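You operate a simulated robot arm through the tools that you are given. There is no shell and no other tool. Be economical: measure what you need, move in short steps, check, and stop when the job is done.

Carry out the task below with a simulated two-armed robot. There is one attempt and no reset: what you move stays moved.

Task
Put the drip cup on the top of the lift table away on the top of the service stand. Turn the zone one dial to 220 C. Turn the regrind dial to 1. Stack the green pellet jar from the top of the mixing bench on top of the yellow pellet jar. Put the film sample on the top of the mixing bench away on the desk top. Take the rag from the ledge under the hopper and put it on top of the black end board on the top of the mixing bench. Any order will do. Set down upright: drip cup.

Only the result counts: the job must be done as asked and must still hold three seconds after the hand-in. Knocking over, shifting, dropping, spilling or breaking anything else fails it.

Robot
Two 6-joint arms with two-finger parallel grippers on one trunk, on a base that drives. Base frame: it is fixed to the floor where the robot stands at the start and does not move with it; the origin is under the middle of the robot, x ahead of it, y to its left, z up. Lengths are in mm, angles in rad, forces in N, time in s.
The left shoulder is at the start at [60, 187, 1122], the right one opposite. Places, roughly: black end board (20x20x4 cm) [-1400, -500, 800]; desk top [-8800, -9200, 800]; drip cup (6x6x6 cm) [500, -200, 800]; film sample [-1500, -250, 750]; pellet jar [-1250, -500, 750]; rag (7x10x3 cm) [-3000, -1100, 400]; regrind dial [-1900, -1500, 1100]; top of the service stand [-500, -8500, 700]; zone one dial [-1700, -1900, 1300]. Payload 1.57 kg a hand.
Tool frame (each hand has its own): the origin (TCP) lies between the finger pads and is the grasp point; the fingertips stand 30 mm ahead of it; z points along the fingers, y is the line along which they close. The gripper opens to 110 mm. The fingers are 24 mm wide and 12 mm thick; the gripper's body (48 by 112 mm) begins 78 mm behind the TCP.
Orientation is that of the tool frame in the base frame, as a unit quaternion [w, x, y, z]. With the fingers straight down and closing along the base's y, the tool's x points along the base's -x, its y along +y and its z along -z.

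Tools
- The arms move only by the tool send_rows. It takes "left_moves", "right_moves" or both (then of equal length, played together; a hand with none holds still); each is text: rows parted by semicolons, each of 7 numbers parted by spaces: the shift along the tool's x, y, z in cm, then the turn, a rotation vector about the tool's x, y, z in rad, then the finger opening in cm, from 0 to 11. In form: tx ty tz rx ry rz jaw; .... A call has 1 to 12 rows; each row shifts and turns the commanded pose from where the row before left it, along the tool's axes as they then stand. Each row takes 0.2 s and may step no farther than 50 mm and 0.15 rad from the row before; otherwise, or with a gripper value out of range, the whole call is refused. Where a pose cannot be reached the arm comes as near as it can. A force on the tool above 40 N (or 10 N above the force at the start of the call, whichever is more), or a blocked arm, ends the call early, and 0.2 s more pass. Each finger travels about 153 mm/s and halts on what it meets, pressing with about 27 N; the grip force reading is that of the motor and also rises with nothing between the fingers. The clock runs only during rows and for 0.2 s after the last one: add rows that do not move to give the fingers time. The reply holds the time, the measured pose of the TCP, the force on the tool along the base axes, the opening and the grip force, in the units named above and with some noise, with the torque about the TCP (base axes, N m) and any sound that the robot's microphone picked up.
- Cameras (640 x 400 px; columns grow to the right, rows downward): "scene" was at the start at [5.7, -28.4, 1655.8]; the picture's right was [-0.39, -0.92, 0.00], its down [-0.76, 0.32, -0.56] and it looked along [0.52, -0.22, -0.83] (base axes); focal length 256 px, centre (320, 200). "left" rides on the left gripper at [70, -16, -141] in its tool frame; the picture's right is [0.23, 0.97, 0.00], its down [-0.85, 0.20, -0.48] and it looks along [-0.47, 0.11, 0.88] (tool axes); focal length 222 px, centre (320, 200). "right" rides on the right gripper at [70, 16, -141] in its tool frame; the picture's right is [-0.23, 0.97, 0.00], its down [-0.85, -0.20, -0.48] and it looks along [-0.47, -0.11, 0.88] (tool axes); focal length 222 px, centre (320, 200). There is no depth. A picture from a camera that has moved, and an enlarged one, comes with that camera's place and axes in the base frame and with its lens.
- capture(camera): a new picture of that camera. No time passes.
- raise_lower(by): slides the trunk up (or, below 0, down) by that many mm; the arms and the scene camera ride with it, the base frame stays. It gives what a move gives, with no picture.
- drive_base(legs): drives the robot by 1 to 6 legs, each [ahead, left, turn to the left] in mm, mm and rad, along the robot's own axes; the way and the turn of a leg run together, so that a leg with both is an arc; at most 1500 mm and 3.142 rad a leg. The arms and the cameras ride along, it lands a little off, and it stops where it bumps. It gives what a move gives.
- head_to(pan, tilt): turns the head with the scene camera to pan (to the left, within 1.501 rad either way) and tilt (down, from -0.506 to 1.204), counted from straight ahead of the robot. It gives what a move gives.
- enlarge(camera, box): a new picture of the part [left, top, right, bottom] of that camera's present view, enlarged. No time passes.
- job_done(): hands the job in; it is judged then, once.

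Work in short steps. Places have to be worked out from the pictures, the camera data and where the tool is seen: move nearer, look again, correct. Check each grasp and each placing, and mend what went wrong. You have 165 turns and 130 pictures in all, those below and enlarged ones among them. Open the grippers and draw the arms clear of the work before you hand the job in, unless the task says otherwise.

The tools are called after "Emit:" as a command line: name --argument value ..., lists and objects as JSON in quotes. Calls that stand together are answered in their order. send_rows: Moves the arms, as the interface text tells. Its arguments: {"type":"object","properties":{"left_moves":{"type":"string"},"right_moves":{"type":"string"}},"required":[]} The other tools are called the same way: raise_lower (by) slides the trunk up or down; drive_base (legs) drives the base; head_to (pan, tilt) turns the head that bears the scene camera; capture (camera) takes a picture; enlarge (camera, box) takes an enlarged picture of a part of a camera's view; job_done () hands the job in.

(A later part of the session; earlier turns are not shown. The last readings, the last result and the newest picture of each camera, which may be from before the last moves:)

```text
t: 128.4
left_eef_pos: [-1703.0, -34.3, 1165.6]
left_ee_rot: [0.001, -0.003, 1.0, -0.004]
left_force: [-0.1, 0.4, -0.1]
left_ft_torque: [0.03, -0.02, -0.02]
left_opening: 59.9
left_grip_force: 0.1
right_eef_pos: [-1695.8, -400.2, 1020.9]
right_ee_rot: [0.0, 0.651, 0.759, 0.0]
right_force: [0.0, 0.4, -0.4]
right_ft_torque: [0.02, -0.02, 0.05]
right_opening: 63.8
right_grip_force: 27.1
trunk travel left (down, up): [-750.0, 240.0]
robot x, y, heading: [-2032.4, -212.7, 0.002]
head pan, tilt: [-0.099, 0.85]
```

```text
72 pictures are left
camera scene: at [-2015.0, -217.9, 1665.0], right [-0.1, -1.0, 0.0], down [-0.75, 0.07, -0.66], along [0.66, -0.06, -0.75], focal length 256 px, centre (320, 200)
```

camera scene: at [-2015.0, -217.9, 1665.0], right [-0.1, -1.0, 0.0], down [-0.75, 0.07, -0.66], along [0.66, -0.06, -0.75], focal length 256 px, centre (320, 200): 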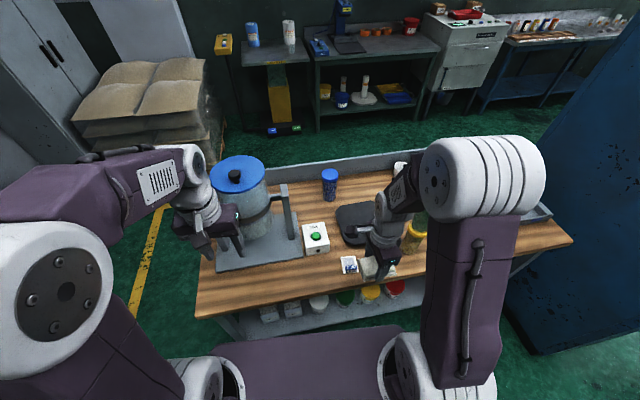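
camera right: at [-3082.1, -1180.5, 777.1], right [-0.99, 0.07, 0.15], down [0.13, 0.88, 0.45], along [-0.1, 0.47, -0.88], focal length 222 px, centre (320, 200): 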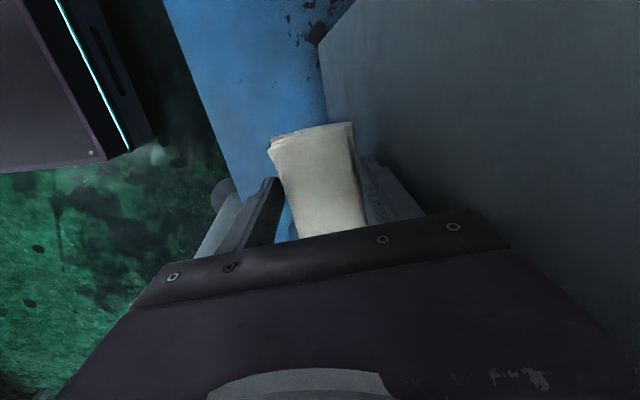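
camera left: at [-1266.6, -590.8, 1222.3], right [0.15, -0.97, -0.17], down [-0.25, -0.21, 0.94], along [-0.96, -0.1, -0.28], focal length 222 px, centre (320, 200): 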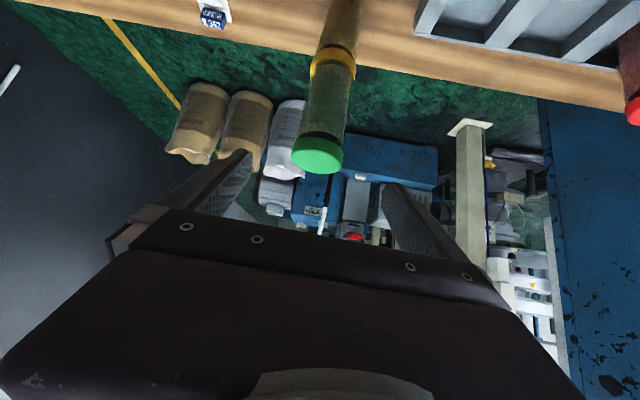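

The left hand would pass close to the mixer tank, so I raise it above the lid first. Then I move ahead 85 mm.

Emit:
send_rows --left_moves "0 0 -4 0 0 0 6;0 0 -4 0 0 0 6;0 0 -4 0 0 0 6;0 0 -4 0 0 0 6;0 0 0 0 0 0 6"

Emit:
drive_base --legs '[[85, 0, 0]]'

Emit:
capture --camera "scene"

Emit:
capture --camera "right"

```text
t: 129.6
left_eef_pos: [-1702.2, -32.1, 1325.7]
left_ee_rot: [0.0, -0.005, 1.0, -0.005]
left_force: [-0.4, -0.5, -0.3]
left_ft_torque: [0.0, -0.04, -0.01]
left_opening: 60.0
left_grip_force: 0.0
right_eef_pos: [-1694.4, -400.1, 1020.0]
right_ee_rot: [0.0, 0.651, 0.759, 0.0]
right_force: [1.3, 0.0, 0.2]
right_ft_torque: [-0.02, 0.03, -0.01]
right_opening: 63.9
right_grip_force: 27.4
trunk travel left (down, up): [-750.0, 240.0]
robot x, y, heading: [-2029.0, -207.6, 0.003]
head pan, tilt: [-0.099, 0.85]
```

```text
t: 130.7
left_eef_pos: [-1620.8, -32.5, 1325.6]
left_ee_rot: [0.001, -0.004, 1.0, -0.004]
left_force: [0.9, 0.7, -0.6]
left_ft_torque: [-0.01, -0.03, 0.01]
left_opening: 60.1
left_grip_force: 0.0
right_eef_pos: [-1613.0, -399.8, 1021.9]
right_ee_rot: [0.0, 0.651, 0.759, 0.0]
right_force: [-0.5, 1.1, 0.4]
right_ft_torque: [0.0, 0.0, 0.02]
right_opening: 63.9
right_grip_force: 26.5
trunk travel left (down, up): [-750.0, 240.0]
robot x, y, heading: [-1949.2, -209.6, 0.0]
head pan, tilt: [-0.099, 0.85]
```

```text
71 pictures are left
camera scene: at [-1934.5, -217.4, 1665.0], right [-0.1, -1.0, 0.0], down [-0.75, 0.07, -0.66], along [0.66, -0.06, -0.75], focal length 256 px, centre (320, 200)
```

scene: 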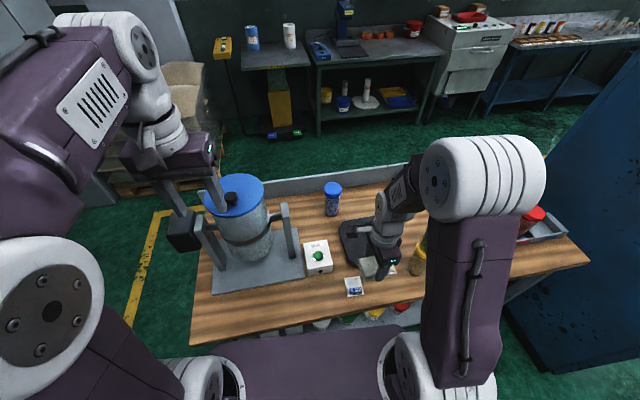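

```text
70 pictures are left
camera right: at [-1608.3, -329.4, 1163.1], right [1.0, -0.08, 0.0], down [-0.07, -0.88, 0.48], along [-0.03, -0.48, -0.88], focal length 222 px, centre (320, 200)
```

right: 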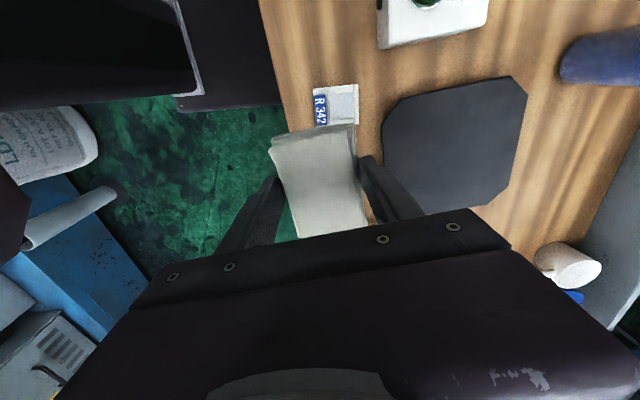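

The board is centred at about [-1406,-437], top near 852, and the film is the flat white square with a blue label near the back edge. I move the rag over the board.

Emit:
send_rows --right_moves "-1.38 4 1.5 0 0 0 3;-1.38 4 1.5 0 0 0 3;-1.38 4 1.5 0 0 0 3;-1.38 4 1.5 0 0 0 3;-1.38 4 1.5 0 0 0 3;0 0 0 0 0 0 3"

Emit:
capture --camera "scene"

Emit:
capture --camera "right"

```text
t: 132.1
left_eef_pos: [-1618.4, -30.8, 1325.5]
left_ee_rot: [0.001, -0.004, 1.0, -0.005]
left_force: [0.3, -0.3, -0.8]
left_ft_torque: [0.02, 0.02, -0.01]
left_opening: 60.0
left_grip_force: 0.0
right_eef_pos: [-1404.9, -436.9, 944.9]
right_ee_rot: [0.0, 0.651, 0.759, 0.0]
right_force: [0.4, -0.1, 0.0]
right_ft_torque: [0.0, 0.0, -0.01]
right_opening: 63.9
right_grip_force: 26.8
trunk travel left (down, up): [-750.0, 240.0]
robot x, y, heading: [-1947.8, -206.4, 0.002]
head pan, tilt: [-0.099, 0.85]
```

```text
69 pictures are left
camera scene: at [-1931.7, -217.1, 1664.9], right [-0.1, -1.0, 0.0], down [-0.75, 0.07, -0.66], along [0.66, -0.06, -0.75], focal length 256 px, centre (320, 200)
```

scene: 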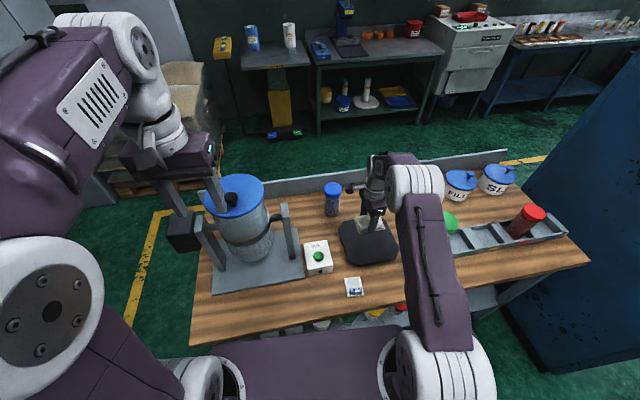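

```text
68 pictures are left
camera right: at [-1399.4, -366.2, 1086.0], right [1.0, -0.08, 0.0], down [-0.07, -0.88, 0.48], along [-0.04, -0.48, -0.88], focal length 222 px, centre (320, 200)
```

right: 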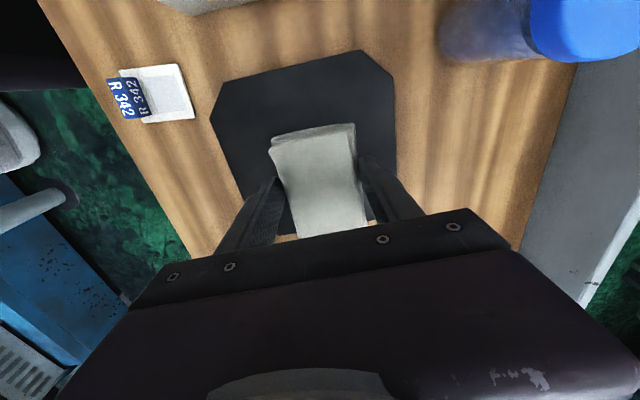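

The board centre appears about 12 mm off, at [-1417,-428]. I correct and lower toward contact.

Emit:
send_rows --right_moves "1.4 -1 0 0 0 0 3;0 0 2 0 0 0 3;0 0 2 0 0 0 3;0 0 0.5 0 0 0 3;0 0 0.4 0 0 0 3;0 0 0 0 0 0 3"

```text
t: 133.5
left_eef_pos: [-1618.4, -31.5, 1325.1]
left_ee_rot: [0.002, -0.004, 1.0, -0.005]
left_force: [0.8, 0.2, 0.4]
left_ft_torque: [-0.02, 0.04, 0.0]
left_opening: 59.9
left_grip_force: 0.1
right_eef_pos: [-1414.7, -425.9, 895.6]
right_ee_rot: [0.0, 0.651, 0.759, 0.0]
right_force: [-0.3, -0.1, -0.6]
right_ft_torque: [-0.01, 0.02, -0.02]
right_opening: 63.8
right_grip_force: 26.6
trunk travel left (down, up): [-750.0, 240.0]
robot x, y, heading: [-1947.5, -206.8, 0.002]
head pan, tilt: [-0.099, 0.85]
```

Emit:
send_rows --right_moves "0 0 0.3 0 0 0 3;0 0 0.3 0 0 0 3;0 0 0.3 0 0 0 3;0 0 0 0 0 0 3"

Emit:
capture --camera "right"

```text
t: 134.5
left_eef_pos: [-1617.2, -31.5, 1324.0]
left_ee_rot: [0.001, -0.004, 1.0, -0.004]
left_force: [-0.1, 1.1, 0.0]
left_ft_torque: [-0.02, -0.04, 0.02]
left_opening: 60.1
left_grip_force: 0.0
right_eef_pos: [-1415.4, -425.1, 888.4]
right_ee_rot: [0.0, 0.651, 0.759, 0.0]
right_force: [1.0, 0.5, 0.5]
right_ft_torque: [-0.06, 0.02, -0.02]
right_opening: 63.7
right_grip_force: 27.0
trunk travel left (down, up): [-750.0, 240.0]
robot x, y, heading: [-1951.1, -211.8, 0.004]
head pan, tilt: [-0.099, 0.85]
```

```text
67 pictures are left
camera right: at [-1409.6, -354.8, 1029.1], right [1.0, -0.08, 0.0], down [-0.07, -0.88, 0.48], along [-0.04, -0.48, -0.88], focal length 222 px, centre (320, 200)
```

right: 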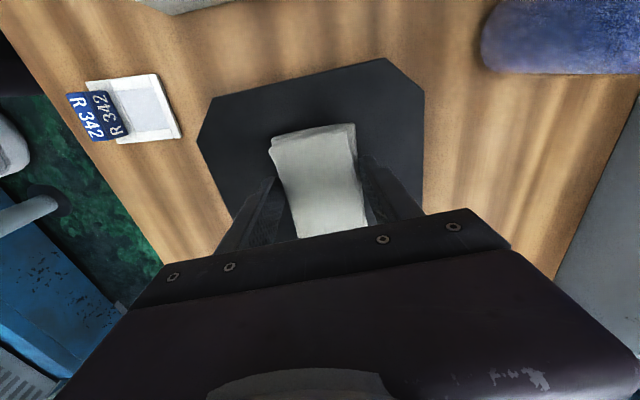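

Still no contact; the tips should be about 6 mm above the board. I go on slowly.

Emit:
send_rows --right_moves "0 0 0.2 0 0 0 3;0 0 0.2 0 0 0 3;0 0 0.2 0 0 0 3;0 0 0 0 0 0 3"

```text
t: 135.5
left_eef_pos: [-1617.6, -30.6, 1324.3]
left_ee_rot: [0.001, -0.004, 1.0, -0.004]
left_force: [-0.3, -0.3, -0.1]
left_ft_torque: [-0.03, -0.03, 0.01]
left_opening: 60.0
left_grip_force: 0.0
right_eef_pos: [-1415.4, -425.5, 881.7]
right_ee_rot: [0.001, 0.651, 0.759, 0.0]
right_force: [-0.5, 0.1, -0.1]
right_ft_torque: [0.02, -0.02, 0.02]
right_opening: 64.0
right_grip_force: 27.1
trunk travel left (down, up): [-750.0, 240.0]
robot x, y, heading: [-1949.1, -207.2, 0.005]
head pan, tilt: [-0.099, 0.85]
```

Emit:
send_rows --right_moves "0 0 0.2 0 0 0 3;0 0 0.2 0 0 0 3;0 0 0.2 0 0 0 3;0 0 0.2 0 0 0 3;0 0 0 0 0 0 3"

```text
t: 136.7
left_eef_pos: [-1617.5, -31.6, 1324.1]
left_ee_rot: [0.0, -0.004, 1.0, -0.005]
left_force: [0.1, 0.2, 0.1]
left_ft_torque: [0.01, -0.04, 0.01]
left_opening: 59.9
left_grip_force: 0.1
right_eef_pos: [-1414.3, -425.9, 874.0]
right_ee_rot: [0.001, 0.651, 0.759, 0.0]
right_force: [-0.3, 0.8, -0.1]
right_ft_torque: [0.01, -0.01, 0.04]
right_opening: 63.9
right_grip_force: 27.3
trunk travel left (down, up): [-750.0, 240.0]
robot x, y, heading: [-1946.9, -210.2, 0.004]
head pan, tilt: [-0.099, 0.85]
```

Emit:
send_rows --right_moves "0 0 0.2 0 0 0 3;0 0 0.2 0 0 0 3;0 0 0.2 0 0 0 3;0 0 0 0 0 0 3"

Emit:
capture --camera "right"

```text
t: 137.7
left_eef_pos: [-1620.2, -30.5, 1324.7]
left_ee_rot: [0.002, -0.005, 1.0, -0.006]
left_force: [0.5, 0.0, -0.1]
left_ft_torque: [0.02, 0.0, -0.03]
left_opening: 60.1
left_grip_force: 0.1
right_eef_pos: [-1414.6, -427.7, 869.8]
right_ee_rot: [0.002, 0.652, 0.759, 0.001]
right_force: [-0.6, -1.3, 17.0]
right_ft_torque: [-0.46, 0.16, 0.04]
right_opening: 63.6
right_grip_force: 26.9
trunk travel left (down, up): [-750.0, 240.0]
robot x, y, heading: [-1948.6, -209.2, 0.008]
head pan, tilt: [-0.099, 0.85]
```

```text
66 pictures are left
camera right: at [-1410.7, -354.9, 1011.4], right [1.0, -0.08, 0.01], down [-0.07, -0.87, 0.48], along [-0.03, -0.48, -0.88], focal length 222 px, centre (320, 200)
```

right: 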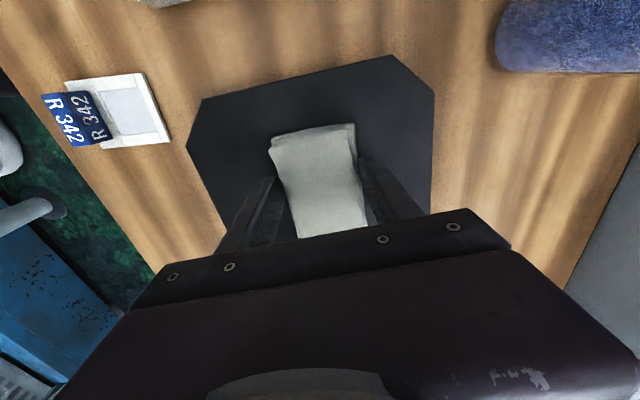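

Contact at z≈870. I relieve 2 mm, open, and lift away.

Emit:
send_rows --right_moves "0 0 -0.3 0 0 0 3;0 0 0 0 0 0 8;0 0 0 0 0 0 11;0 0 0 0 0 0 11;0 0 -3 0 0 0 11;0 0 -4.5 0 0 0 11;0 0 -4.5 0 0 0 11;0 0 0 0 0 0 11"

Emit:
capture --camera "right"

```text
t: 139.5
left_eef_pos: [-1618.4, -32.0, 1324.6]
left_ee_rot: [0.0, -0.005, 1.0, -0.005]
left_force: [1.0, -0.1, 0.4]
left_ft_torque: [0.01, 0.03, 0.01]
left_opening: 60.1
left_grip_force: 0.0
right_eef_pos: [-1415.8, -424.1, 991.3]
right_ee_rot: [0.0, 0.651, 0.759, 0.0]
right_force: [-0.5, -0.1, 0.2]
right_ft_torque: [0.03, 0.02, 0.0]
right_opening: 109.7
right_grip_force: 0.1
trunk travel left (down, up): [-750.0, 240.0]
robot x, y, heading: [-1947.8, -209.2, 0.005]
head pan, tilt: [-0.099, 0.85]
```

```text
65 pictures are left
camera right: at [-1410.2, -354.1, 1132.0], right [1.0, -0.08, 0.0], down [-0.07, -0.88, 0.48], along [-0.04, -0.48, -0.88], focal length 222 px, centre (320, 200)
```

right: 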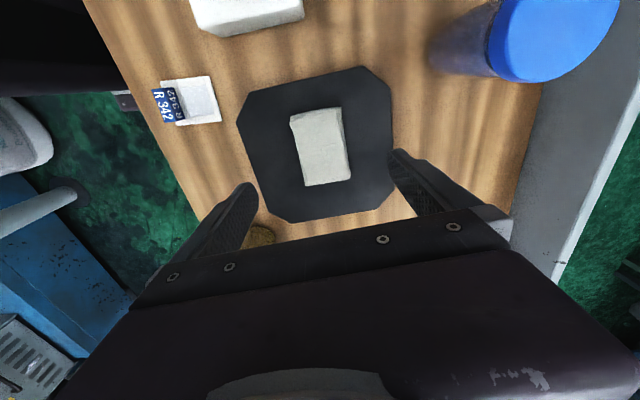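

The rag lies on the board. Now I look closely at the film sample, since it is right here.

Emit:
enlarge --camera "right" --box '[130, 50, 258, 130]'

Emit:
enlarge --camera "scene" --box '[310, 255, 406, 315]'

```text
5.00 times, centred on (194, 90) of right
camera zoom: at [-1410.2, -354.1, 1132.0], right [1.0, -0.08, 0.0], down [-0.07, -0.88, 0.48], along [-0.04, -0.48, -0.88], focal length 1111 px, centre (950, 750)
```

zoom: 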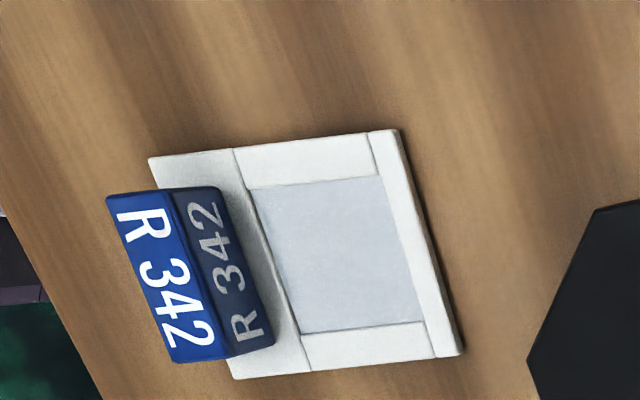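

```text
6.67 times, centred on (358, 285) of scene
camera zoom: at [-1930.6, -217.6, 1664.9], right [-0.1, -1.0, 0.0], down [-0.75, 0.07, -0.66], along [0.66, -0.06, -0.75], focal length 1704 px, centre (67, -367)
```

zoom: 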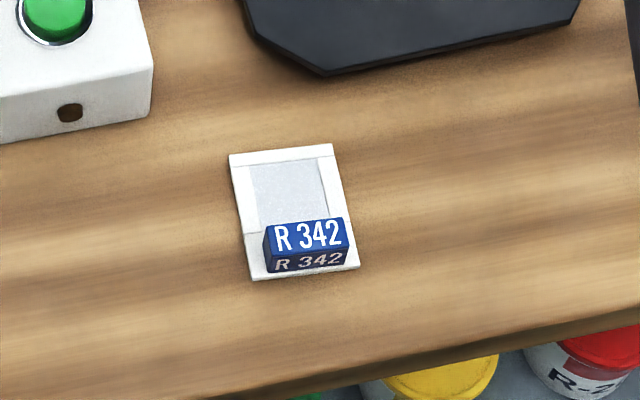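

The film has a blue block to grip; I'll fetch it after the dials so both hands stay free for them. Now I retract the right arm and restore its orientation.

Emit:
send_rows --right_moves "0 -4.5 -1 0 0 0 11;0 -4.5 -1 0 0 0 11;0 -4.5 -1 0 0 0 11;0 -4.5 -1 0 0 0 11;0 -1.5 0 0 0 0 11"

Emit:
send_rows --right_moves "0 0 0 0 0 -0.142 11;0 0 0 0 0 -0.142 11;0 0 0 0 0 -0.142 11;0 0 0 0 0 -0.142 11;0 0 0 0 0 -0.142 11;0 0 0 0 0 -0.142 11;0 0 0 0 0 -0.142 11;0 0 0 0 0 -0.142 11;0 0 0 0 0 -0.142 11;0 0 0 0 0 -0.14 11;0 0 0 0 0 0 6"

Emit:
drive_base --legs '[[-400, 0, 0], [0, -1000, 0]]'

Emit:
head_to --pan -0.7 --tilt 0.3

Emit:
capture --camera "scene"

```text
t: 140.7
left_eef_pos: [-1616.8, -31.1, 1324.1]
left_ee_rot: [0.001, -0.004, 1.0, -0.004]
left_force: [-0.3, 0.1, -0.4]
left_ft_torque: [-0.03, 0.01, 0.01]
left_opening: 60.1
left_grip_force: 0.1
right_eef_pos: [-1609.4, -456.3, 1029.5]
right_ee_rot: [0.001, 0.651, 0.759, -0.001]
right_force: [-0.2, -0.3, 0.4]
right_ft_torque: [0.01, 0.01, 0.03]
right_opening: 109.8
right_grip_force: 0.0
trunk travel left (down, up): [-750.0, 240.0]
robot x, y, heading: [-1947.4, -207.7, 0.003]
head pan, tilt: [-0.099, 0.85]
```

```text
t: 143.1
left_eef_pos: [-1619.3, -32.0, 1326.1]
left_ee_rot: [0.001, -0.004, 1.0, -0.004]
left_force: [1.2, 0.3, 1.0]
left_ft_torque: [-0.03, -0.01, 0.04]
left_opening: 60.2
left_grip_force: 0.0
right_eef_pos: [-1608.9, -456.0, 1031.3]
right_ee_rot: [0.0, -0.002, 1.0, 0.0]
right_force: [0.5, -0.2, -0.4]
right_ft_torque: [0.0, 0.0, 0.02]
right_opening: 59.9
right_grip_force: 0.0
trunk travel left (down, up): [-750.0, 240.0]
robot x, y, heading: [-1949.6, -210.0, 0.001]
head pan, tilt: [-0.099, 0.85]
```

```text
t: 150.4
left_eef_pos: [-1997.1, -1044.7, 1324.9]
left_ee_rot: [0.0, -0.01, 1.0, -0.005]
left_force: [0.1, 0.5, 0.5]
left_ft_torque: [0.01, 0.02, -0.01]
left_opening: 60.0
left_grip_force: 0.1
right_eef_pos: [-1981.8, -1470.5, 1032.1]
right_ee_rot: [-0.001, -0.006, 1.0, 0.0]
right_force: [-0.3, -0.2, 0.2]
right_ft_torque: [0.03, -0.01, 0.03]
right_opening: 59.7
right_grip_force: 0.1
trunk travel left (down, up): [-750.0, 240.0]
robot x, y, heading: [-2323.1, -1229.8, 0.016]
head pan, tilt: [-0.099, 0.85]
```

```text
t: 151.4
left_eef_pos: [-1996.4, -1045.8, 1324.7]
left_ee_rot: [0.0, -0.01, 1.0, -0.004]
left_force: [-0.5, 0.2, 0.6]
left_ft_torque: [0.01, 0.02, -0.02]
left_opening: 60.2
left_grip_force: 0.0
right_eef_pos: [-1980.5, -1469.7, 1031.9]
right_ee_rot: [0.0, -0.006, 1.0, 0.0]
right_force: [-0.2, -0.6, -0.5]
right_ft_torque: [-0.01, 0.01, 0.02]
right_opening: 60.0
right_grip_force: 0.0
trunk travel left (down, up): [-750.0, 240.0]
robot x, y, heading: [-2328.7, -1227.3, 0.015]
head pan, tilt: [-0.7, 0.3]
```

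```text
62 pictures are left
camera scene: at [-2312.8, -1286.9, 1713.2], right [-0.63, -0.77, 0.0], down [-0.23, 0.19, -0.96], along [0.74, -0.6, -0.3], focal length 256 px, centre (320, 200)
```

scene: 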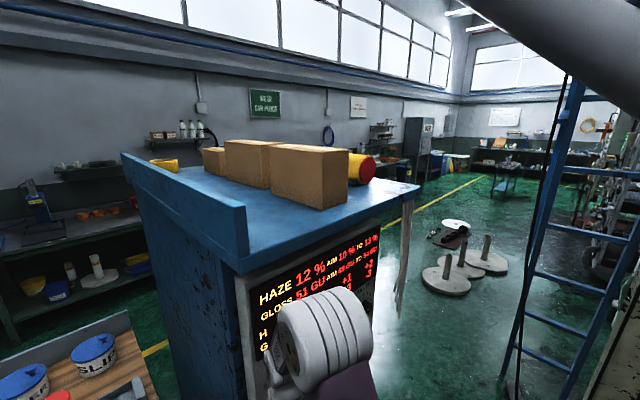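

I'm a bit close to the panel. I back off 200 mm, then bring the right tool to horizontal, pointing at the panel, so its camera can view the dials.

Emit:
drive_base --legs '[[-200, 0, -0.015]]'

Emit:
send_rows --right_moves "-4.5 0 -1.5 0 0 0 6;-4.5 0 -1.5 0 0 0 6;-4.5 0 -1.5 0 0 0 6;-4.5 0 -1.5 0 0 0 6;0 0 0 0 -0.145 0 6;0 0 0 0 -0.145 0 6;0 0 0 0 -0.145 0 6;0 0 0 0 -0.145 0 6;0 0 0 0 -0.145 0 6;0 0 0 0 -0.145 0 6;0 0 0 0 -0.145 0 6;0 0 0 0 -0.145 0 6"

Emit:
send_rows --right_moves "0 0 0 0 -0.145 0 6;0 0 0 0 -0.145 0 6;0 0 0 0 -0.12 0 6;0 0 0 0 0 0 6"

Emit:
capture --camera "right"

Emit:
capture --camera "scene"

```text
t: 152.9
left_eef_pos: [-2189.9, -1051.7, 1324.1]
left_ee_rot: [0.0, -0.004, 1.0, -0.004]
left_force: [0.8, 0.3, 0.3]
left_ft_torque: [0.02, 0.06, 0.0]
left_opening: 60.1
left_grip_force: 0.1
right_eef_pos: [-2180.2, -1476.2, 1031.1]
right_ee_rot: [0.0, 0.001, 1.0, 0.0]
right_force: [0.9, 0.5, 0.6]
right_ft_torque: [-0.01, 0.02, 0.01]
right_opening: 59.9
right_grip_force: 0.1
trunk travel left (down, up): [-750.0, 240.0]
robot x, y, heading: [-2520.0, -1226.0, 0.003]
head pan, tilt: [-0.7, 0.3]
```

```text
t: 155.5
left_eef_pos: [-2190.2, -1051.7, 1325.1]
left_ee_rot: [0.001, -0.004, 1.0, -0.004]
left_force: [-0.4, -0.6, 0.2]
left_ft_torque: [-0.01, 0.0, -0.01]
left_opening: 59.9
left_grip_force: 0.0
right_eef_pos: [-1996.5, -1486.4, 1101.4]
right_ee_rot: [0.503, 0.002, 0.864, 0.012]
right_force: [0.0, -0.1, 0.7]
right_ft_torque: [-0.01, -0.01, 0.03]
right_opening: 59.9
right_grip_force: 0.0
right hand out of reach, approached as far as the arm can: row 9, 10, 11, 12
trunk travel left (down, up): [-750.0, 240.0]
robot x, y, heading: [-2521.3, -1226.1, -0.003]
head pan, tilt: [-0.7, 0.3]
```

```text
t: 156.5
left_eef_pos: [-2192.0, -1050.8, 1324.3]
left_ee_rot: [0.001, -0.004, 1.0, -0.004]
left_force: [0.2, 0.6, -1.5]
left_ft_torque: [0.0, 0.01, 0.01]
left_opening: 60.0
left_grip_force: 0.1
right_eef_pos: [-1954.7, -1525.0, 1157.8]
right_ee_rot: [0.666, 0.006, 0.745, 0.022]
right_force: [0.2, -0.3, 0.1]
right_ft_torque: [-0.02, -0.01, 0.0]
right_opening: 60.0
right_grip_force: 0.1
right hand out of reach, approached as far as the arm can: row 1, 2, 3
trunk travel left (down, up): [-750.0, 240.0]
robot x, y, heading: [-2521.3, -1231.5, 0.003]
head pan, tilt: [-0.7, 0.3]
```

```text
61 pictures are left
camera right: at [-2103.5, -1510.0, 1105.5], right [0.01, 0.96, 0.27], down [-0.38, -0.24, 0.89], along [0.93, -0.11, 0.36], focal length 222 px, centre (320, 200)
```

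right: 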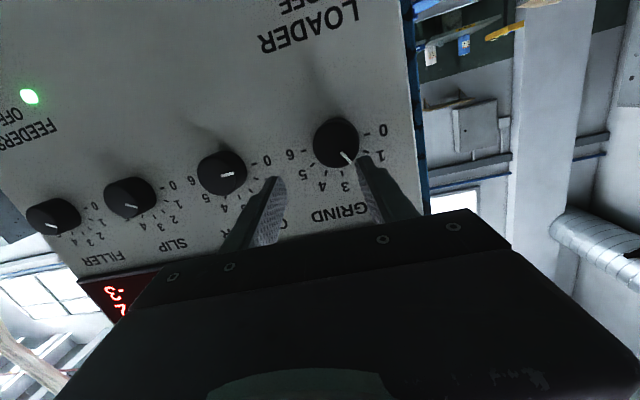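

```text
60 pictures are left
camera scene: at [-2511.0, -1289.2, 1713.3], right [-0.64, -0.77, 0.0], down [-0.23, 0.19, -0.96], along [0.73, -0.61, -0.3], focal length 256 px, centre (320, 200)
```

scene: 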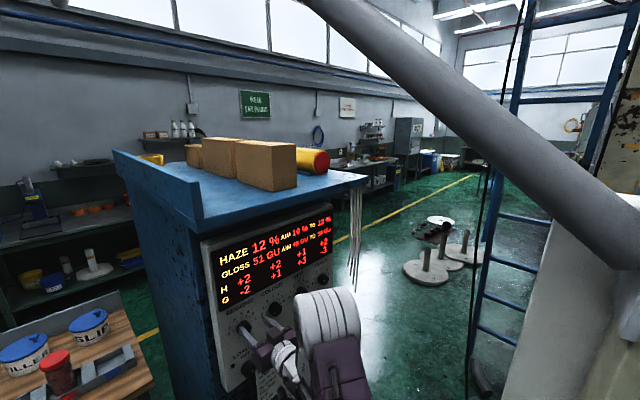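

The right-hand camera sees the dials (upside down). The regrind pointer looks like it's at 2. I enlarge to read it.

Emit:
enlarge --camera "right" --box '[280, 105, 400, 205]'

Emit:
enlarge --camera "scene" --box '[200, 260, 360, 400]'

```text
4.00 times, centred on (340, 155) of right
camera zoom: at [-2103.5, -1510.0, 1105.5], right [0.01, 0.96, 0.27], down [-0.38, -0.24, 0.89], along [0.93, -0.11, 0.36], focal length 888 px, centre (240, 380)
```

zoom: 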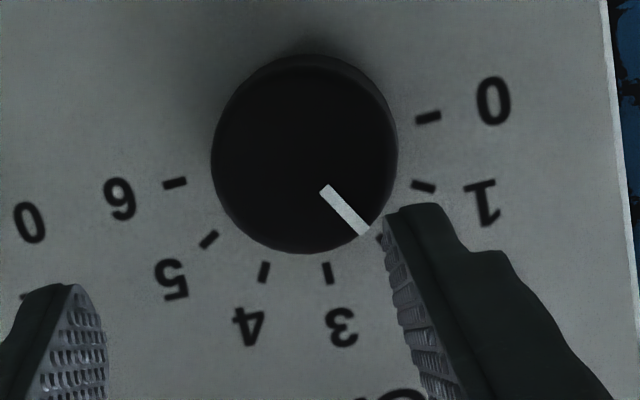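

```text
2.86 times, centred on (280, 330) of scene
camera zoom: at [-2511.0, -1289.2, 1713.3], right [-0.64, -0.77, 0.0], down [-0.23, 0.19, -0.96], along [0.73, -0.61, -0.3], focal length 730 px, centre (434, -171)
```

zoom: 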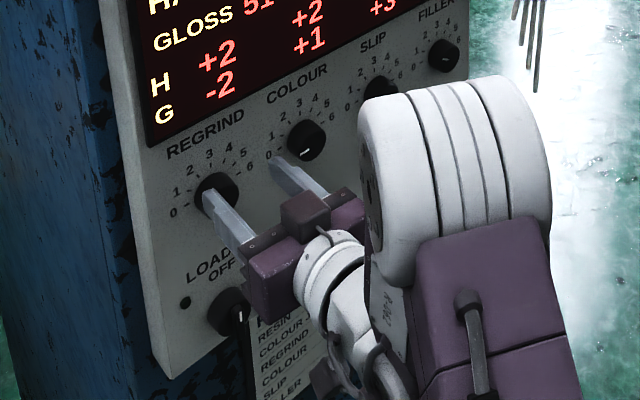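

It reads 2, and the ticks are about 32° apart. The knob face is at about [-1908,-1507,1134] and is about 41 mm across. I level the tool and line up in front of it.

Emit:
send_rows --right_moves "0 0 0 0.0226 -0.112 -0.0396 7;1.2 0.9 0.2 0 0 0 7;1.2 0.9 0.2 0 0 0 7;0 0 0 0 0 0 7"

Emit:
enlarge --camera "right" --box '[200, 100, 440, 250]'

```text
t: 157.2
left_eef_pos: [-2194.3, -1052.1, 1324.9]
left_ee_rot: [0.002, -0.004, 1.0, -0.004]
left_force: [-0.5, 0.4, -0.1]
left_ft_torque: [0.0, -0.04, 0.0]
left_opening: 60.1
left_grip_force: 0.0
right_eef_pos: [-1927.9, -1552.3, 1185.3]
right_ee_rot: [0.709, -0.003, 0.705, 0.0]
right_force: [0.0, 0.1, 0.7]
right_ft_torque: [-0.04, -0.02, -0.02]
right_opening: 70.1
right_grip_force: 0.0
right hand out of reach, approached as far as the arm can: row 1, 2, 3
trunk travel left (down, up): [-750.0, 240.0]
robot x, y, heading: [-2517.7, -1229.5, 0.007]
head pan, tilt: [-0.7, 0.3]
stopped in row 3 (right hand): the force on the tool passed its limit at 51 N (the readings are from after the stop); the commanded pose is now the measured one
```

```text
2.67 times, centred on (320, 175) of right
camera zoom: at [-2069.3, -1537.5, 1114.3], right [0.0, 0.97, 0.23], down [-0.48, -0.2, 0.85], along [0.88, -0.11, 0.47], focal length 592 px, centre (320, 267)
```

zoom: 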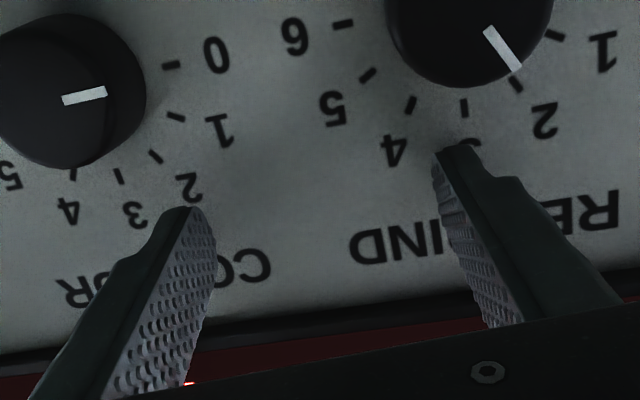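

I was too close: the arm folded and a fingertip touched the panel face (x≈-1898). Nothing turned. I back off 110 mm and re-aim.

Emit:
drive_base --legs '[[-110, 0, 0]]'

Emit:
send_rows --right_moves "1 1 0.5 0 0 0 7;1.2 1 0.5 0 0 0 7;1.2 1 0.5 0 0 0 7;1.2 1 0.5 0 0 0 7;0 0 0 0 0 0 7"

```text
t: 158.4
left_eef_pos: [-2299.6, -1052.8, 1324.4]
left_ee_rot: [0.0, -0.004, 1.0, -0.005]
left_force: [-0.3, 0.3, 0.8]
left_ft_torque: [0.01, -0.01, -0.03]
left_opening: 60.3
left_grip_force: 0.1
right_eef_pos: [-2034.2, -1554.3, 1183.3]
right_ee_rot: [0.707, 0.0, 0.707, -0.001]
right_force: [0.0, 0.6, 0.4]
right_ft_torque: [0.0, -0.02, -0.03]
right_opening: 69.9
right_grip_force: 0.0
trunk travel left (down, up): [-750.0, 240.0]
robot x, y, heading: [-2632.4, -1226.5, 0.005]
head pan, tilt: [-0.7, 0.3]
```

```text
t: 159.6
left_eef_pos: [-2301.9, -1053.0, 1325.3]
left_ee_rot: [-0.001, -0.004, 1.0, -0.005]
left_force: [0.5, 0.2, -0.5]
left_ft_torque: [0.02, 0.03, 0.0]
left_opening: 60.2
left_grip_force: 0.0
right_eef_pos: [-1999.0, -1538.7, 1156.0]
right_ee_rot: [0.707, 0.001, 0.707, 0.003]
right_force: [-0.3, -0.5, 0.5]
right_ft_torque: [0.01, 0.0, 0.01]
right_opening: 70.2
right_grip_force: 0.0
right hand out of reach, approached as far as the arm can: row 1, 2, 3, 4
trunk travel left (down, up): [-750.0, 240.0]
robot x, y, heading: [-2633.4, -1230.2, 0.004]
head pan, tilt: [-0.7, 0.3]
```

It reaches better further out. I continue toward [-1960,-1507,1134].

Emit:
send_rows --right_moves "0 0 2 0 0 0 7;0 0 1.9 0 0 0 7;1.1 1.6 0 0 0 0 7;1.1 1.6 0 0 0 0 7;0 0 0 0 0 0 7"

Emit:
capture --camera "right"

```text
t: 160.8
left_eef_pos: [-2301.9, -1052.2, 1323.8]
left_ee_rot: [0.001, -0.003, 1.0, -0.005]
left_force: [0.7, 0.4, -0.2]
left_ft_torque: [0.02, -0.02, -0.01]
left_opening: 59.9
left_grip_force: 0.0
right_eef_pos: [-1950.8, -1513.0, 1136.4]
right_ee_rot: [0.707, 0.004, 0.707, 0.007]
right_force: [-0.3, -0.2, -0.1]
right_ft_torque: [0.03, 0.01, 0.01]
right_opening: 70.0
right_grip_force: 0.0
right hand out of reach, approached as far as the arm can: row 4
trunk travel left (down, up): [-750.0, 240.0]
robot x, y, heading: [-2632.3, -1232.1, -0.0]
head pan, tilt: [-0.7, 0.3]
```

```text
56 pictures are left
camera right: at [-2092.7, -1496.8, 1068.2], right [0.0, 0.97, 0.24], down [-0.48, -0.22, 0.85], along [0.88, -0.11, 0.46], focal length 222 px, centre (320, 200)
```

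right: 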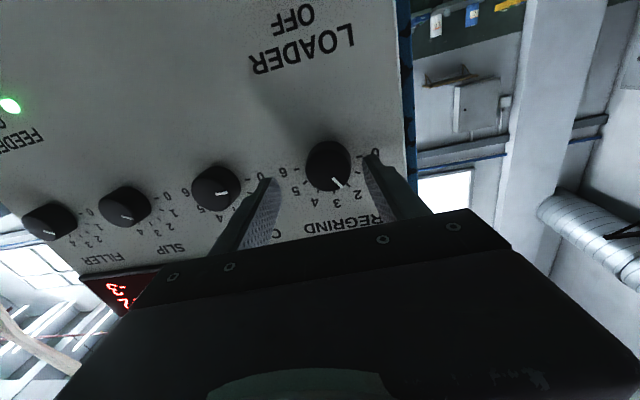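

The knob axis is at about y=-1506, z=1131. I fine-align and advance 18 mm with the fingers open.

Emit:
send_rows --right_moves "0.5 0.6 0 0 0 0 7;0 0 0.9 0 0 0 7;0 0 0.9 0 0 0 7;0 0 0 0 0 0 7"

Emit:
enlarge --camera "right" --box '[220, 80, 460, 230]'

```text
t: 161.8
left_eef_pos: [-2303.8, -1051.4, 1324.9]
left_ee_rot: [0.001, -0.004, 1.0, -0.005]
left_force: [0.5, 0.2, 0.3]
left_ft_torque: [0.03, 0.03, 0.01]
left_opening: 59.9
left_grip_force: 0.1
right_eef_pos: [-1929.6, -1513.7, 1139.2]
right_ee_rot: [0.708, -0.003, 0.706, 0.0]
right_force: [-8.4, 0.6, 2.9]
right_ft_torque: [0.12, 0.0, 0.41]
right_opening: 69.9
right_grip_force: 0.0
right hand out of reach, approached as far as the arm can: row 1
trunk travel left (down, up): [-750.0, 240.0]
robot x, y, heading: [-2633.0, -1225.2, 0.003]
head pan, tilt: [-0.7, 0.3]
```

```text
2.67 times, centred on (340, 155) of right
camera zoom: at [-2071.6, -1499.1, 1068.3], right [-0.01, 0.97, 0.22], down [-0.48, -0.2, 0.85], along [0.88, -0.1, 0.47], focal length 592 px, centre (267, 320)
```

zoom: 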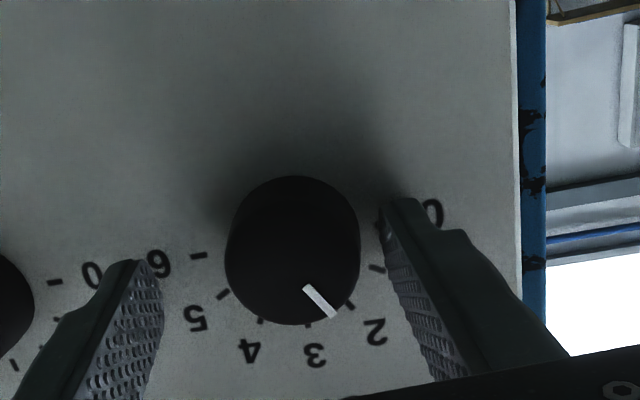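

The tips touch the panel, but I'm about 6 mm off in y and 8 mm high. The wrist limit blocks a correction. Lowering the trunk will flatten the forearm, so I retreat 70 mm, lower 200 mm, and raise the hand back.

Emit:
send_rows --right_moves "0 0 -3.5 0 0 0 7;0 0 -3.5 0 0 0 7;0 0 0 0 0 0 7"

Emit:
raise_lower --by -200

Emit:
send_rows --right_moves "-4.5 0 0 0 0 0 7;-4.5 0 0 0 0 0 7;-4.5 0 0 0 0 0 7;-4.5 0 0 0 0 0 7;0 0 0 0 0 0 7"

```text
t: 162.6
left_eef_pos: [-2299.8, -1051.6, 1324.1]
left_ee_rot: [0.0, -0.003, 1.0, -0.005]
left_force: [1.1, 0.4, 0.5]
left_ft_torque: [-0.04, 0.04, 0.02]
left_opening: 60.0
left_grip_force: 0.0
right_eef_pos: [-1979.9, -1524.4, 1146.2]
right_ee_rot: [0.706, 0.0, 0.708, 0.008]
right_force: [-0.4, 0.3, 0.4]
right_ft_torque: [0.0, 0.02, 0.02]
right_opening: 69.9
right_grip_force: 0.1
right hand out of reach, approached as far as the arm can: row 1, 2
trunk travel left (down, up): [-750.0, 240.0]
robot x, y, heading: [-2634.9, -1229.8, 0.001]
head pan, tilt: [-0.7, 0.3]
```

```text
t: 164.8
left_eef_pos: [-2302.1, -1051.7, 1123.9]
left_ee_rot: [0.0, -0.004, 1.0, -0.004]
left_force: [-0.5, -0.7, 0.1]
left_ft_torque: [-0.01, 0.0, 0.0]
left_opening: 60.3
left_grip_force: 0.1
right_eef_pos: [-1981.0, -1526.0, 948.5]
right_ee_rot: [0.706, 0.001, 0.708, 0.008]
right_force: [0.4, -0.1, 0.3]
right_ft_torque: [-0.01, 0.0, 0.02]
right_opening: 70.1
right_grip_force: 0.0
trunk travel left (down, up): [-550.0, 440.0]
robot x, y, heading: [-2635.3, -1225.5, 0.006]
head pan, tilt: [-0.7, 0.3]
```

```text
t: 166.0
left_eef_pos: [-2300.6, -1051.3, 1123.8]
left_ee_rot: [0.0, -0.003, 1.0, -0.004]
left_force: [0.5, -0.4, -1.1]
left_ft_torque: [0.0, -0.02, -0.02]
left_opening: 60.1
left_grip_force: 0.1
right_eef_pos: [-1980.9, -1529.3, 1129.3]
right_ee_rot: [0.706, 0.001, 0.708, 0.009]
right_force: [0.8, -0.2, 1.0]
right_ft_torque: [0.0, -0.01, 0.03]
right_opening: 69.9
right_grip_force: 0.2
trunk travel left (down, up): [-550.0, 440.0]
robot x, y, heading: [-2632.7, -1225.3, 0.004]
head pan, tilt: [-0.7, 0.3]
```

No more limit warnings. Now I align to y=-1506, z=1131 and advance to just off the panel.

Emit:
send_rows --right_moves "-0.1 1.15 1 0 0 -0.015 7;-0.1 1.15 1 0 0 0 7;0 0 1.3 0 0 0 7;0 0 1.2 0 0 0 7;0 0 0 0 0 0 7"

Emit:
enlarge --camera "right" --box '[220, 80, 460, 230]'

```text
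t: 167.2
left_eef_pos: [-2301.7, -1053.2, 1125.0]
left_ee_rot: [0.0, -0.003, 1.0, -0.005]
left_force: [-0.5, 0.2, 0.7]
left_ft_torque: [-0.02, -0.01, 0.03]
left_opening: 60.1
left_grip_force: 0.1
right_eef_pos: [-1934.7, -1504.4, 1130.7]
right_ee_rot: [0.707, -0.005, 0.708, 0.003]
right_force: [-0.2, -0.3, 0.8]
right_ft_torque: [-0.02, -0.04, -0.01]
right_opening: 70.3
right_grip_force: 0.0
trunk travel left (down, up): [-550.0, 440.0]
robot x, y, heading: [-2634.7, -1226.4, 0.005]
head pan, tilt: [-0.7, 0.3]
```

```text
2.67 times, centred on (340, 155) of right
camera zoom: at [-2076.5, -1490.5, 1061.4], right [-0.01, 0.97, 0.22], down [-0.47, -0.2, 0.86], along [0.88, -0.1, 0.46], focal length 592 px, centre (267, 320)
```

zoom: 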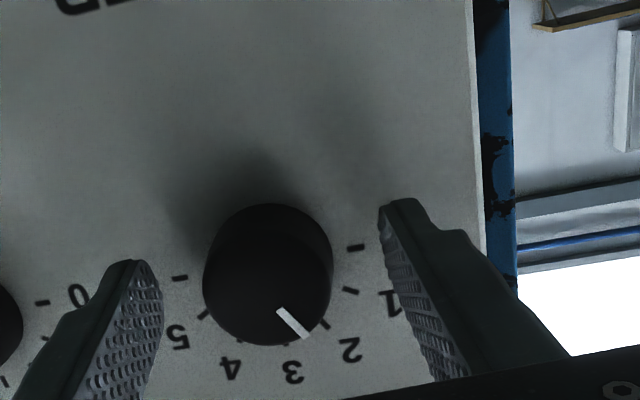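

The knob is now centred between the fingers. I advance 4 mm and close on it.

Emit:
send_rows --right_moves "0 0 0.4 0 0 0 7;0 0 0 0 0 0 3;0 0 0 0 0 0 3;0 0 0 0 0 0 3"

```text
t: 168.2
left_eef_pos: [-2299.6, -1052.7, 1123.9]
left_ee_rot: [0.0, -0.003, 1.0, -0.004]
left_force: [0.3, -0.2, 0.3]
left_ft_torque: [0.01, 0.01, 0.0]
left_opening: 60.1
left_grip_force: 0.1
right_eef_pos: [-1929.6, -1503.8, 1128.7]
right_ee_rot: [0.707, -0.003, 0.708, 0.002]
right_force: [2.1, -1.7, 1.1]
right_ft_torque: [-0.05, 0.44, 0.88]
right_opening: 39.2
right_grip_force: 44.3
trunk travel left (down, up): [-550.0, 440.0]
robot x, y, heading: [-2632.8, -1230.4, 0.008]
head pan, tilt: [-0.7, 0.3]
```

Gripped at 39 mm. I turn the knob counter-clockwise by about 0.56 rad.

Emit:
send_rows --right_moves "0 0 0 0 0 -0.14 3;0 0 0 0 0 -0.14 3;0 0 0 0 0 -0.14 3;0 0 0 0 0 -0.14 3;0 0 0 0 0 0 3"

Emit:
enlarge --camera "right" --box '[220, 80, 460, 230]'

```text
t: 168.9
left_eef_pos: [-2307.6, -1046.5, 1123.1]
left_ee_rot: [0.003, -0.004, 1.0, -0.006]
left_force: [-1.1, 0.0, -0.2]
left_ft_torque: [-0.02, 0.0, 0.01]
left_opening: 59.9
left_grip_force: 0.1
right_eef_pos: [-1928.2, -1508.6, 1138.4]
right_ee_rot: [0.689, -0.136, 0.703, -0.109]
right_force: [-23.8, 20.5, -4.8]
right_ft_torque: [0.01, 0.38, 1.35]
right_opening: 48.6
right_grip_force: 10.6
right hand out of reach, approached as far as the arm can: row 2, 3
trunk travel left (down, up): [-550.0, 440.0]
robot x, y, heading: [-2634.2, -1227.4, 0.001]
head pan, tilt: [-0.7, 0.3]
stopped in row 3 (right hand): the force on the tool passed its limit at 53 N (the readings are from after the stop); the commanded pose is now the measured one
```

```text
2.67 times, centred on (340, 155) of right
camera zoom: at [-2071.5, -1522.9, 1071.2], right [-0.04, 0.99, -0.12], down [-0.46, 0.09, 0.88], along [0.89, 0.09, 0.45], focal length 592 px, centre (267, 320)
```

zoom: 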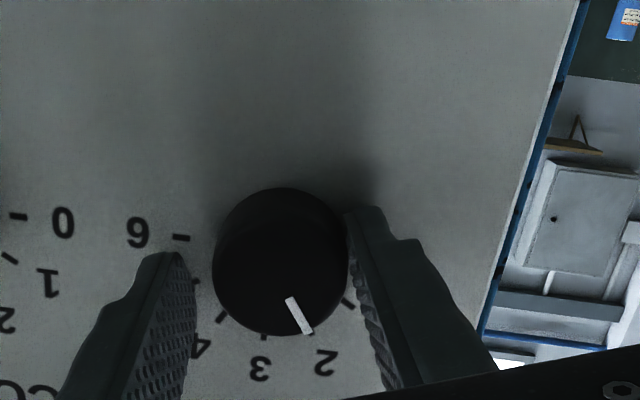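

The hand hit a joint limit and slipped; the pointer is still at 2. I'll pre-turn the hand the other way (+0.6) before gripping, so the turn back stays in range. I release and retreat first.

Emit:
send_rows --right_moves "0 0 0 0 0 0 7;0 0 0 0 0 0 7;0 0 -2.5 0 0 0 7;0 0 -2.5 0 0 0 7;0 0 0 0.005 -0.005 0.136 7;0 0 0 0.005 -0.005 0.136 7;0 0 0 0.005 -0.005 0.136 7;0 0 0 0.005 -0.005 0.136 7;0 0 0 0.005 -0.005 0.136 7;0 0 0 0.005 -0.005 0.136 7;0 0 0 0.005 -0.005 0.136 7;0 0 0 0 0 0 7"

Emit:
capture --camera "right"

```text
t: 171.5
left_eef_pos: [-2302.4, -1050.7, 1124.6]
left_ee_rot: [0.0, -0.004, 1.0, -0.005]
left_force: [0.4, -0.3, 0.9]
left_ft_torque: [0.0, 0.0, -0.01]
left_opening: 59.8
left_grip_force: 0.1
right_eef_pos: [-1973.4, -1524.6, 1142.0]
right_ee_rot: [0.676, 0.217, 0.673, 0.21]
right_force: [-0.3, -1.1, -0.2]
right_ft_torque: [0.0, 0.0, -0.01]
right_opening: 70.1
right_grip_force: 0.0
right hand out of reach, approached as far as the arm can: row 4
trunk travel left (down, up): [-550.0, 440.0]
robot x, y, heading: [-2629.5, -1228.7, 0.0]
head pan, tilt: [-0.7, 0.3]
```

```text
52 pictures are left
camera right: at [-2114.0, -1469.8, 1093.9], right [0.01, 0.67, 0.75], down [-0.49, -0.65, 0.58], along [0.87, -0.37, 0.32], focal length 222 px, centre (320, 200)
```

right: 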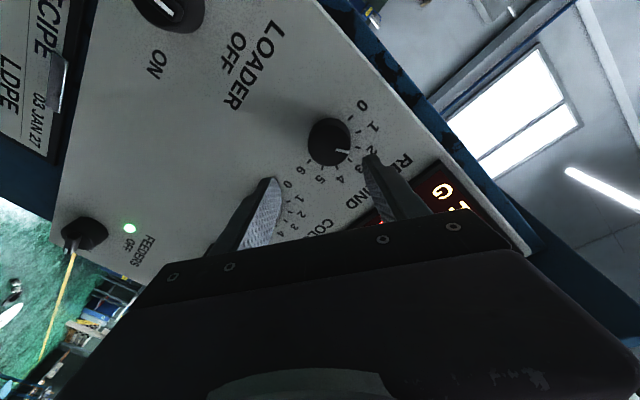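

Positive roll is fine. I realign to the knob axis with the rolled hand and advance.

Emit:
send_rows --right_moves "1.06 0.49 0.8 0 0 0 7;1.06 0.49 0.8 0 0 0 7;0 0 1.2 0 0 0 7;0 0 1.1 0 0 0 7;0 0 0 0 0 0 7"

Emit:
enlarge --camera "right" --box '[220, 80, 460, 230]'

```text
t: 172.7
left_eef_pos: [-2301.9, -1050.7, 1124.8]
left_ee_rot: [0.0, -0.003, 1.0, -0.005]
left_force: [0.0, 0.6, 0.2]
left_ft_torque: [-0.02, 0.0, 0.0]
left_opening: 60.0
left_grip_force: 0.1
right_eef_pos: [-1934.2, -1502.9, 1130.5]
right_ee_rot: [0.676, 0.216, 0.673, 0.209]
right_force: [0.1, -0.1, 0.0]
right_ft_torque: [-0.01, 0.03, 0.01]
right_opening: 70.1
right_grip_force: 0.1
trunk travel left (down, up): [-550.0, 440.0]
robot x, y, heading: [-2632.4, -1230.1, 0.002]
head pan, tilt: [-0.7, 0.3]
```

```text
2.67 times, centred on (340, 155) of right
camera zoom: at [-2074.5, -1449.4, 1082.6], right [0.01, 0.67, 0.74], down [-0.49, -0.65, 0.59], along [0.87, -0.37, 0.32], focal length 592 px, centre (267, 320)
```

zoom: 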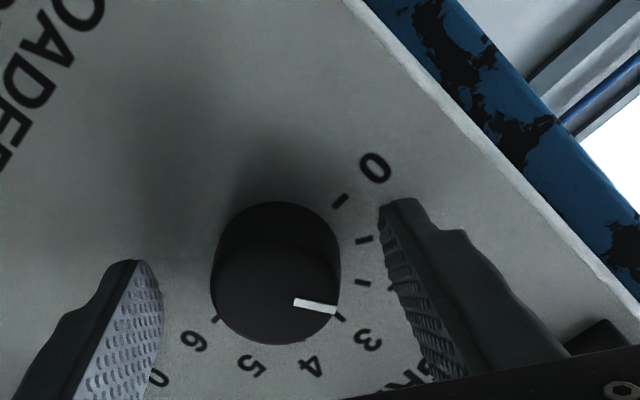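

The scale spans 180° over 0–6, so 30° per step, with the pointer near 2. I advance 4 mm, grip and turn by -0.5 rad.

Emit:
send_rows --right_moves "0.05 -0.1 0.4 0 0 0 7;0 0 0 0 0 0 3;0 0 0 0 0 0 3;0 0 0 0 0 0 3;0 0 0 0 0 -0.125 3;0 0 0 0 0 -0.125 3;0 0 0 0 0 -0.125 3;0 0 0 0 0 -0.125 3;0 0 0 0 0 0 3"

Emit:
enlarge --camera "right" --box '[220, 80, 460, 230]'

```text
t: 174.7
left_eef_pos: [-2303.9, -1049.7, 1124.1]
left_ee_rot: [0.002, -0.004, 1.0, -0.005]
left_force: [-0.5, 0.0, 1.0]
left_ft_torque: [0.01, 0.0, 0.01]
left_opening: 60.1
left_grip_force: 0.1
right_eef_pos: [-1932.4, -1504.4, 1131.7]
right_ee_rot: [0.708, 0.042, 0.704, 0.035]
right_force: [0.5, 2.0, 13.1]
right_ft_torque: [0.0, -0.73, 0.87]
right_opening: 39.5
right_grip_force: 44.5
trunk travel left (down, up): [-550.0, 440.0]
robot x, y, heading: [-2632.9, -1230.2, -0.001]
head pan, tilt: [-0.7, 0.3]
```

```text
2.67 times, centred on (340, 155) of right
camera zoom: at [-2072.5, -1479.1, 1063.3], right [0.01, 0.94, 0.33], down [-0.49, -0.29, 0.83], along [0.87, -0.17, 0.46], focal length 592 px, centre (267, 320)
```

zoom: 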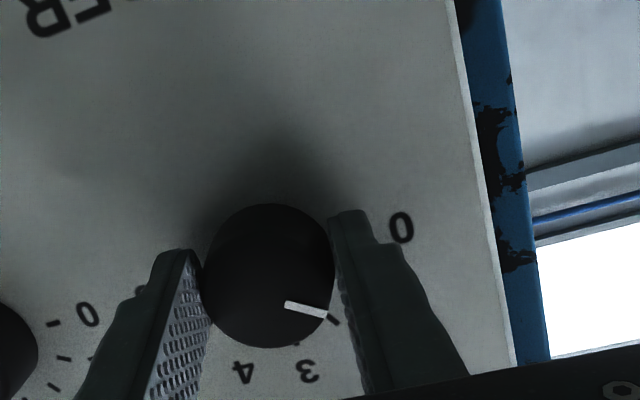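

The knob turned with the hand. I release and retreat to read it.

Emit:
send_rows --right_moves "0 0 0 0 0 0 7;0 0 0 0 0 0 7;0 0 -2.5 0 0 0 7;0 0 -2.5 0 0 0 7;0 0 0 0 0 0 9"

Emit:
enlarge --camera "right" --box '[260, 90, 420, 210]'

```text
t: 175.9
left_eef_pos: [-2301.5, -1050.9, 1123.5]
left_ee_rot: [0.0, -0.004, 1.0, -0.005]
left_force: [0.5, -0.3, 0.8]
left_ft_torque: [-0.02, -0.02, -0.03]
left_opening: 60.2
left_grip_force: 0.0
right_eef_pos: [-1978.7, -1505.4, 1129.0]
right_ee_rot: [0.707, 0.044, 0.705, 0.036]
right_force: [-0.1, 0.2, 0.3]
right_ft_torque: [-0.02, 0.0, -0.01]
right_opening: 89.9
right_grip_force: 0.0
trunk travel left (down, up): [-550.0, 440.0]
robot x, y, heading: [-2631.0, -1225.1, 0.002]
head pan, tilt: [-0.7, 0.3]
```

```text
3.33 times, centred on (340, 150) of right
camera zoom: at [-2120.5, -1480.8, 1061.8], right [0.01, 0.94, 0.33], down [-0.48, -0.29, 0.83], along [0.88, -0.17, 0.45], focal length 740 px, centre (253, 367)
```

zoom: 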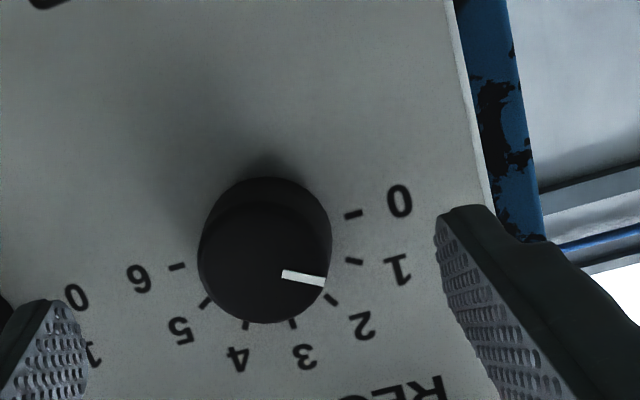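

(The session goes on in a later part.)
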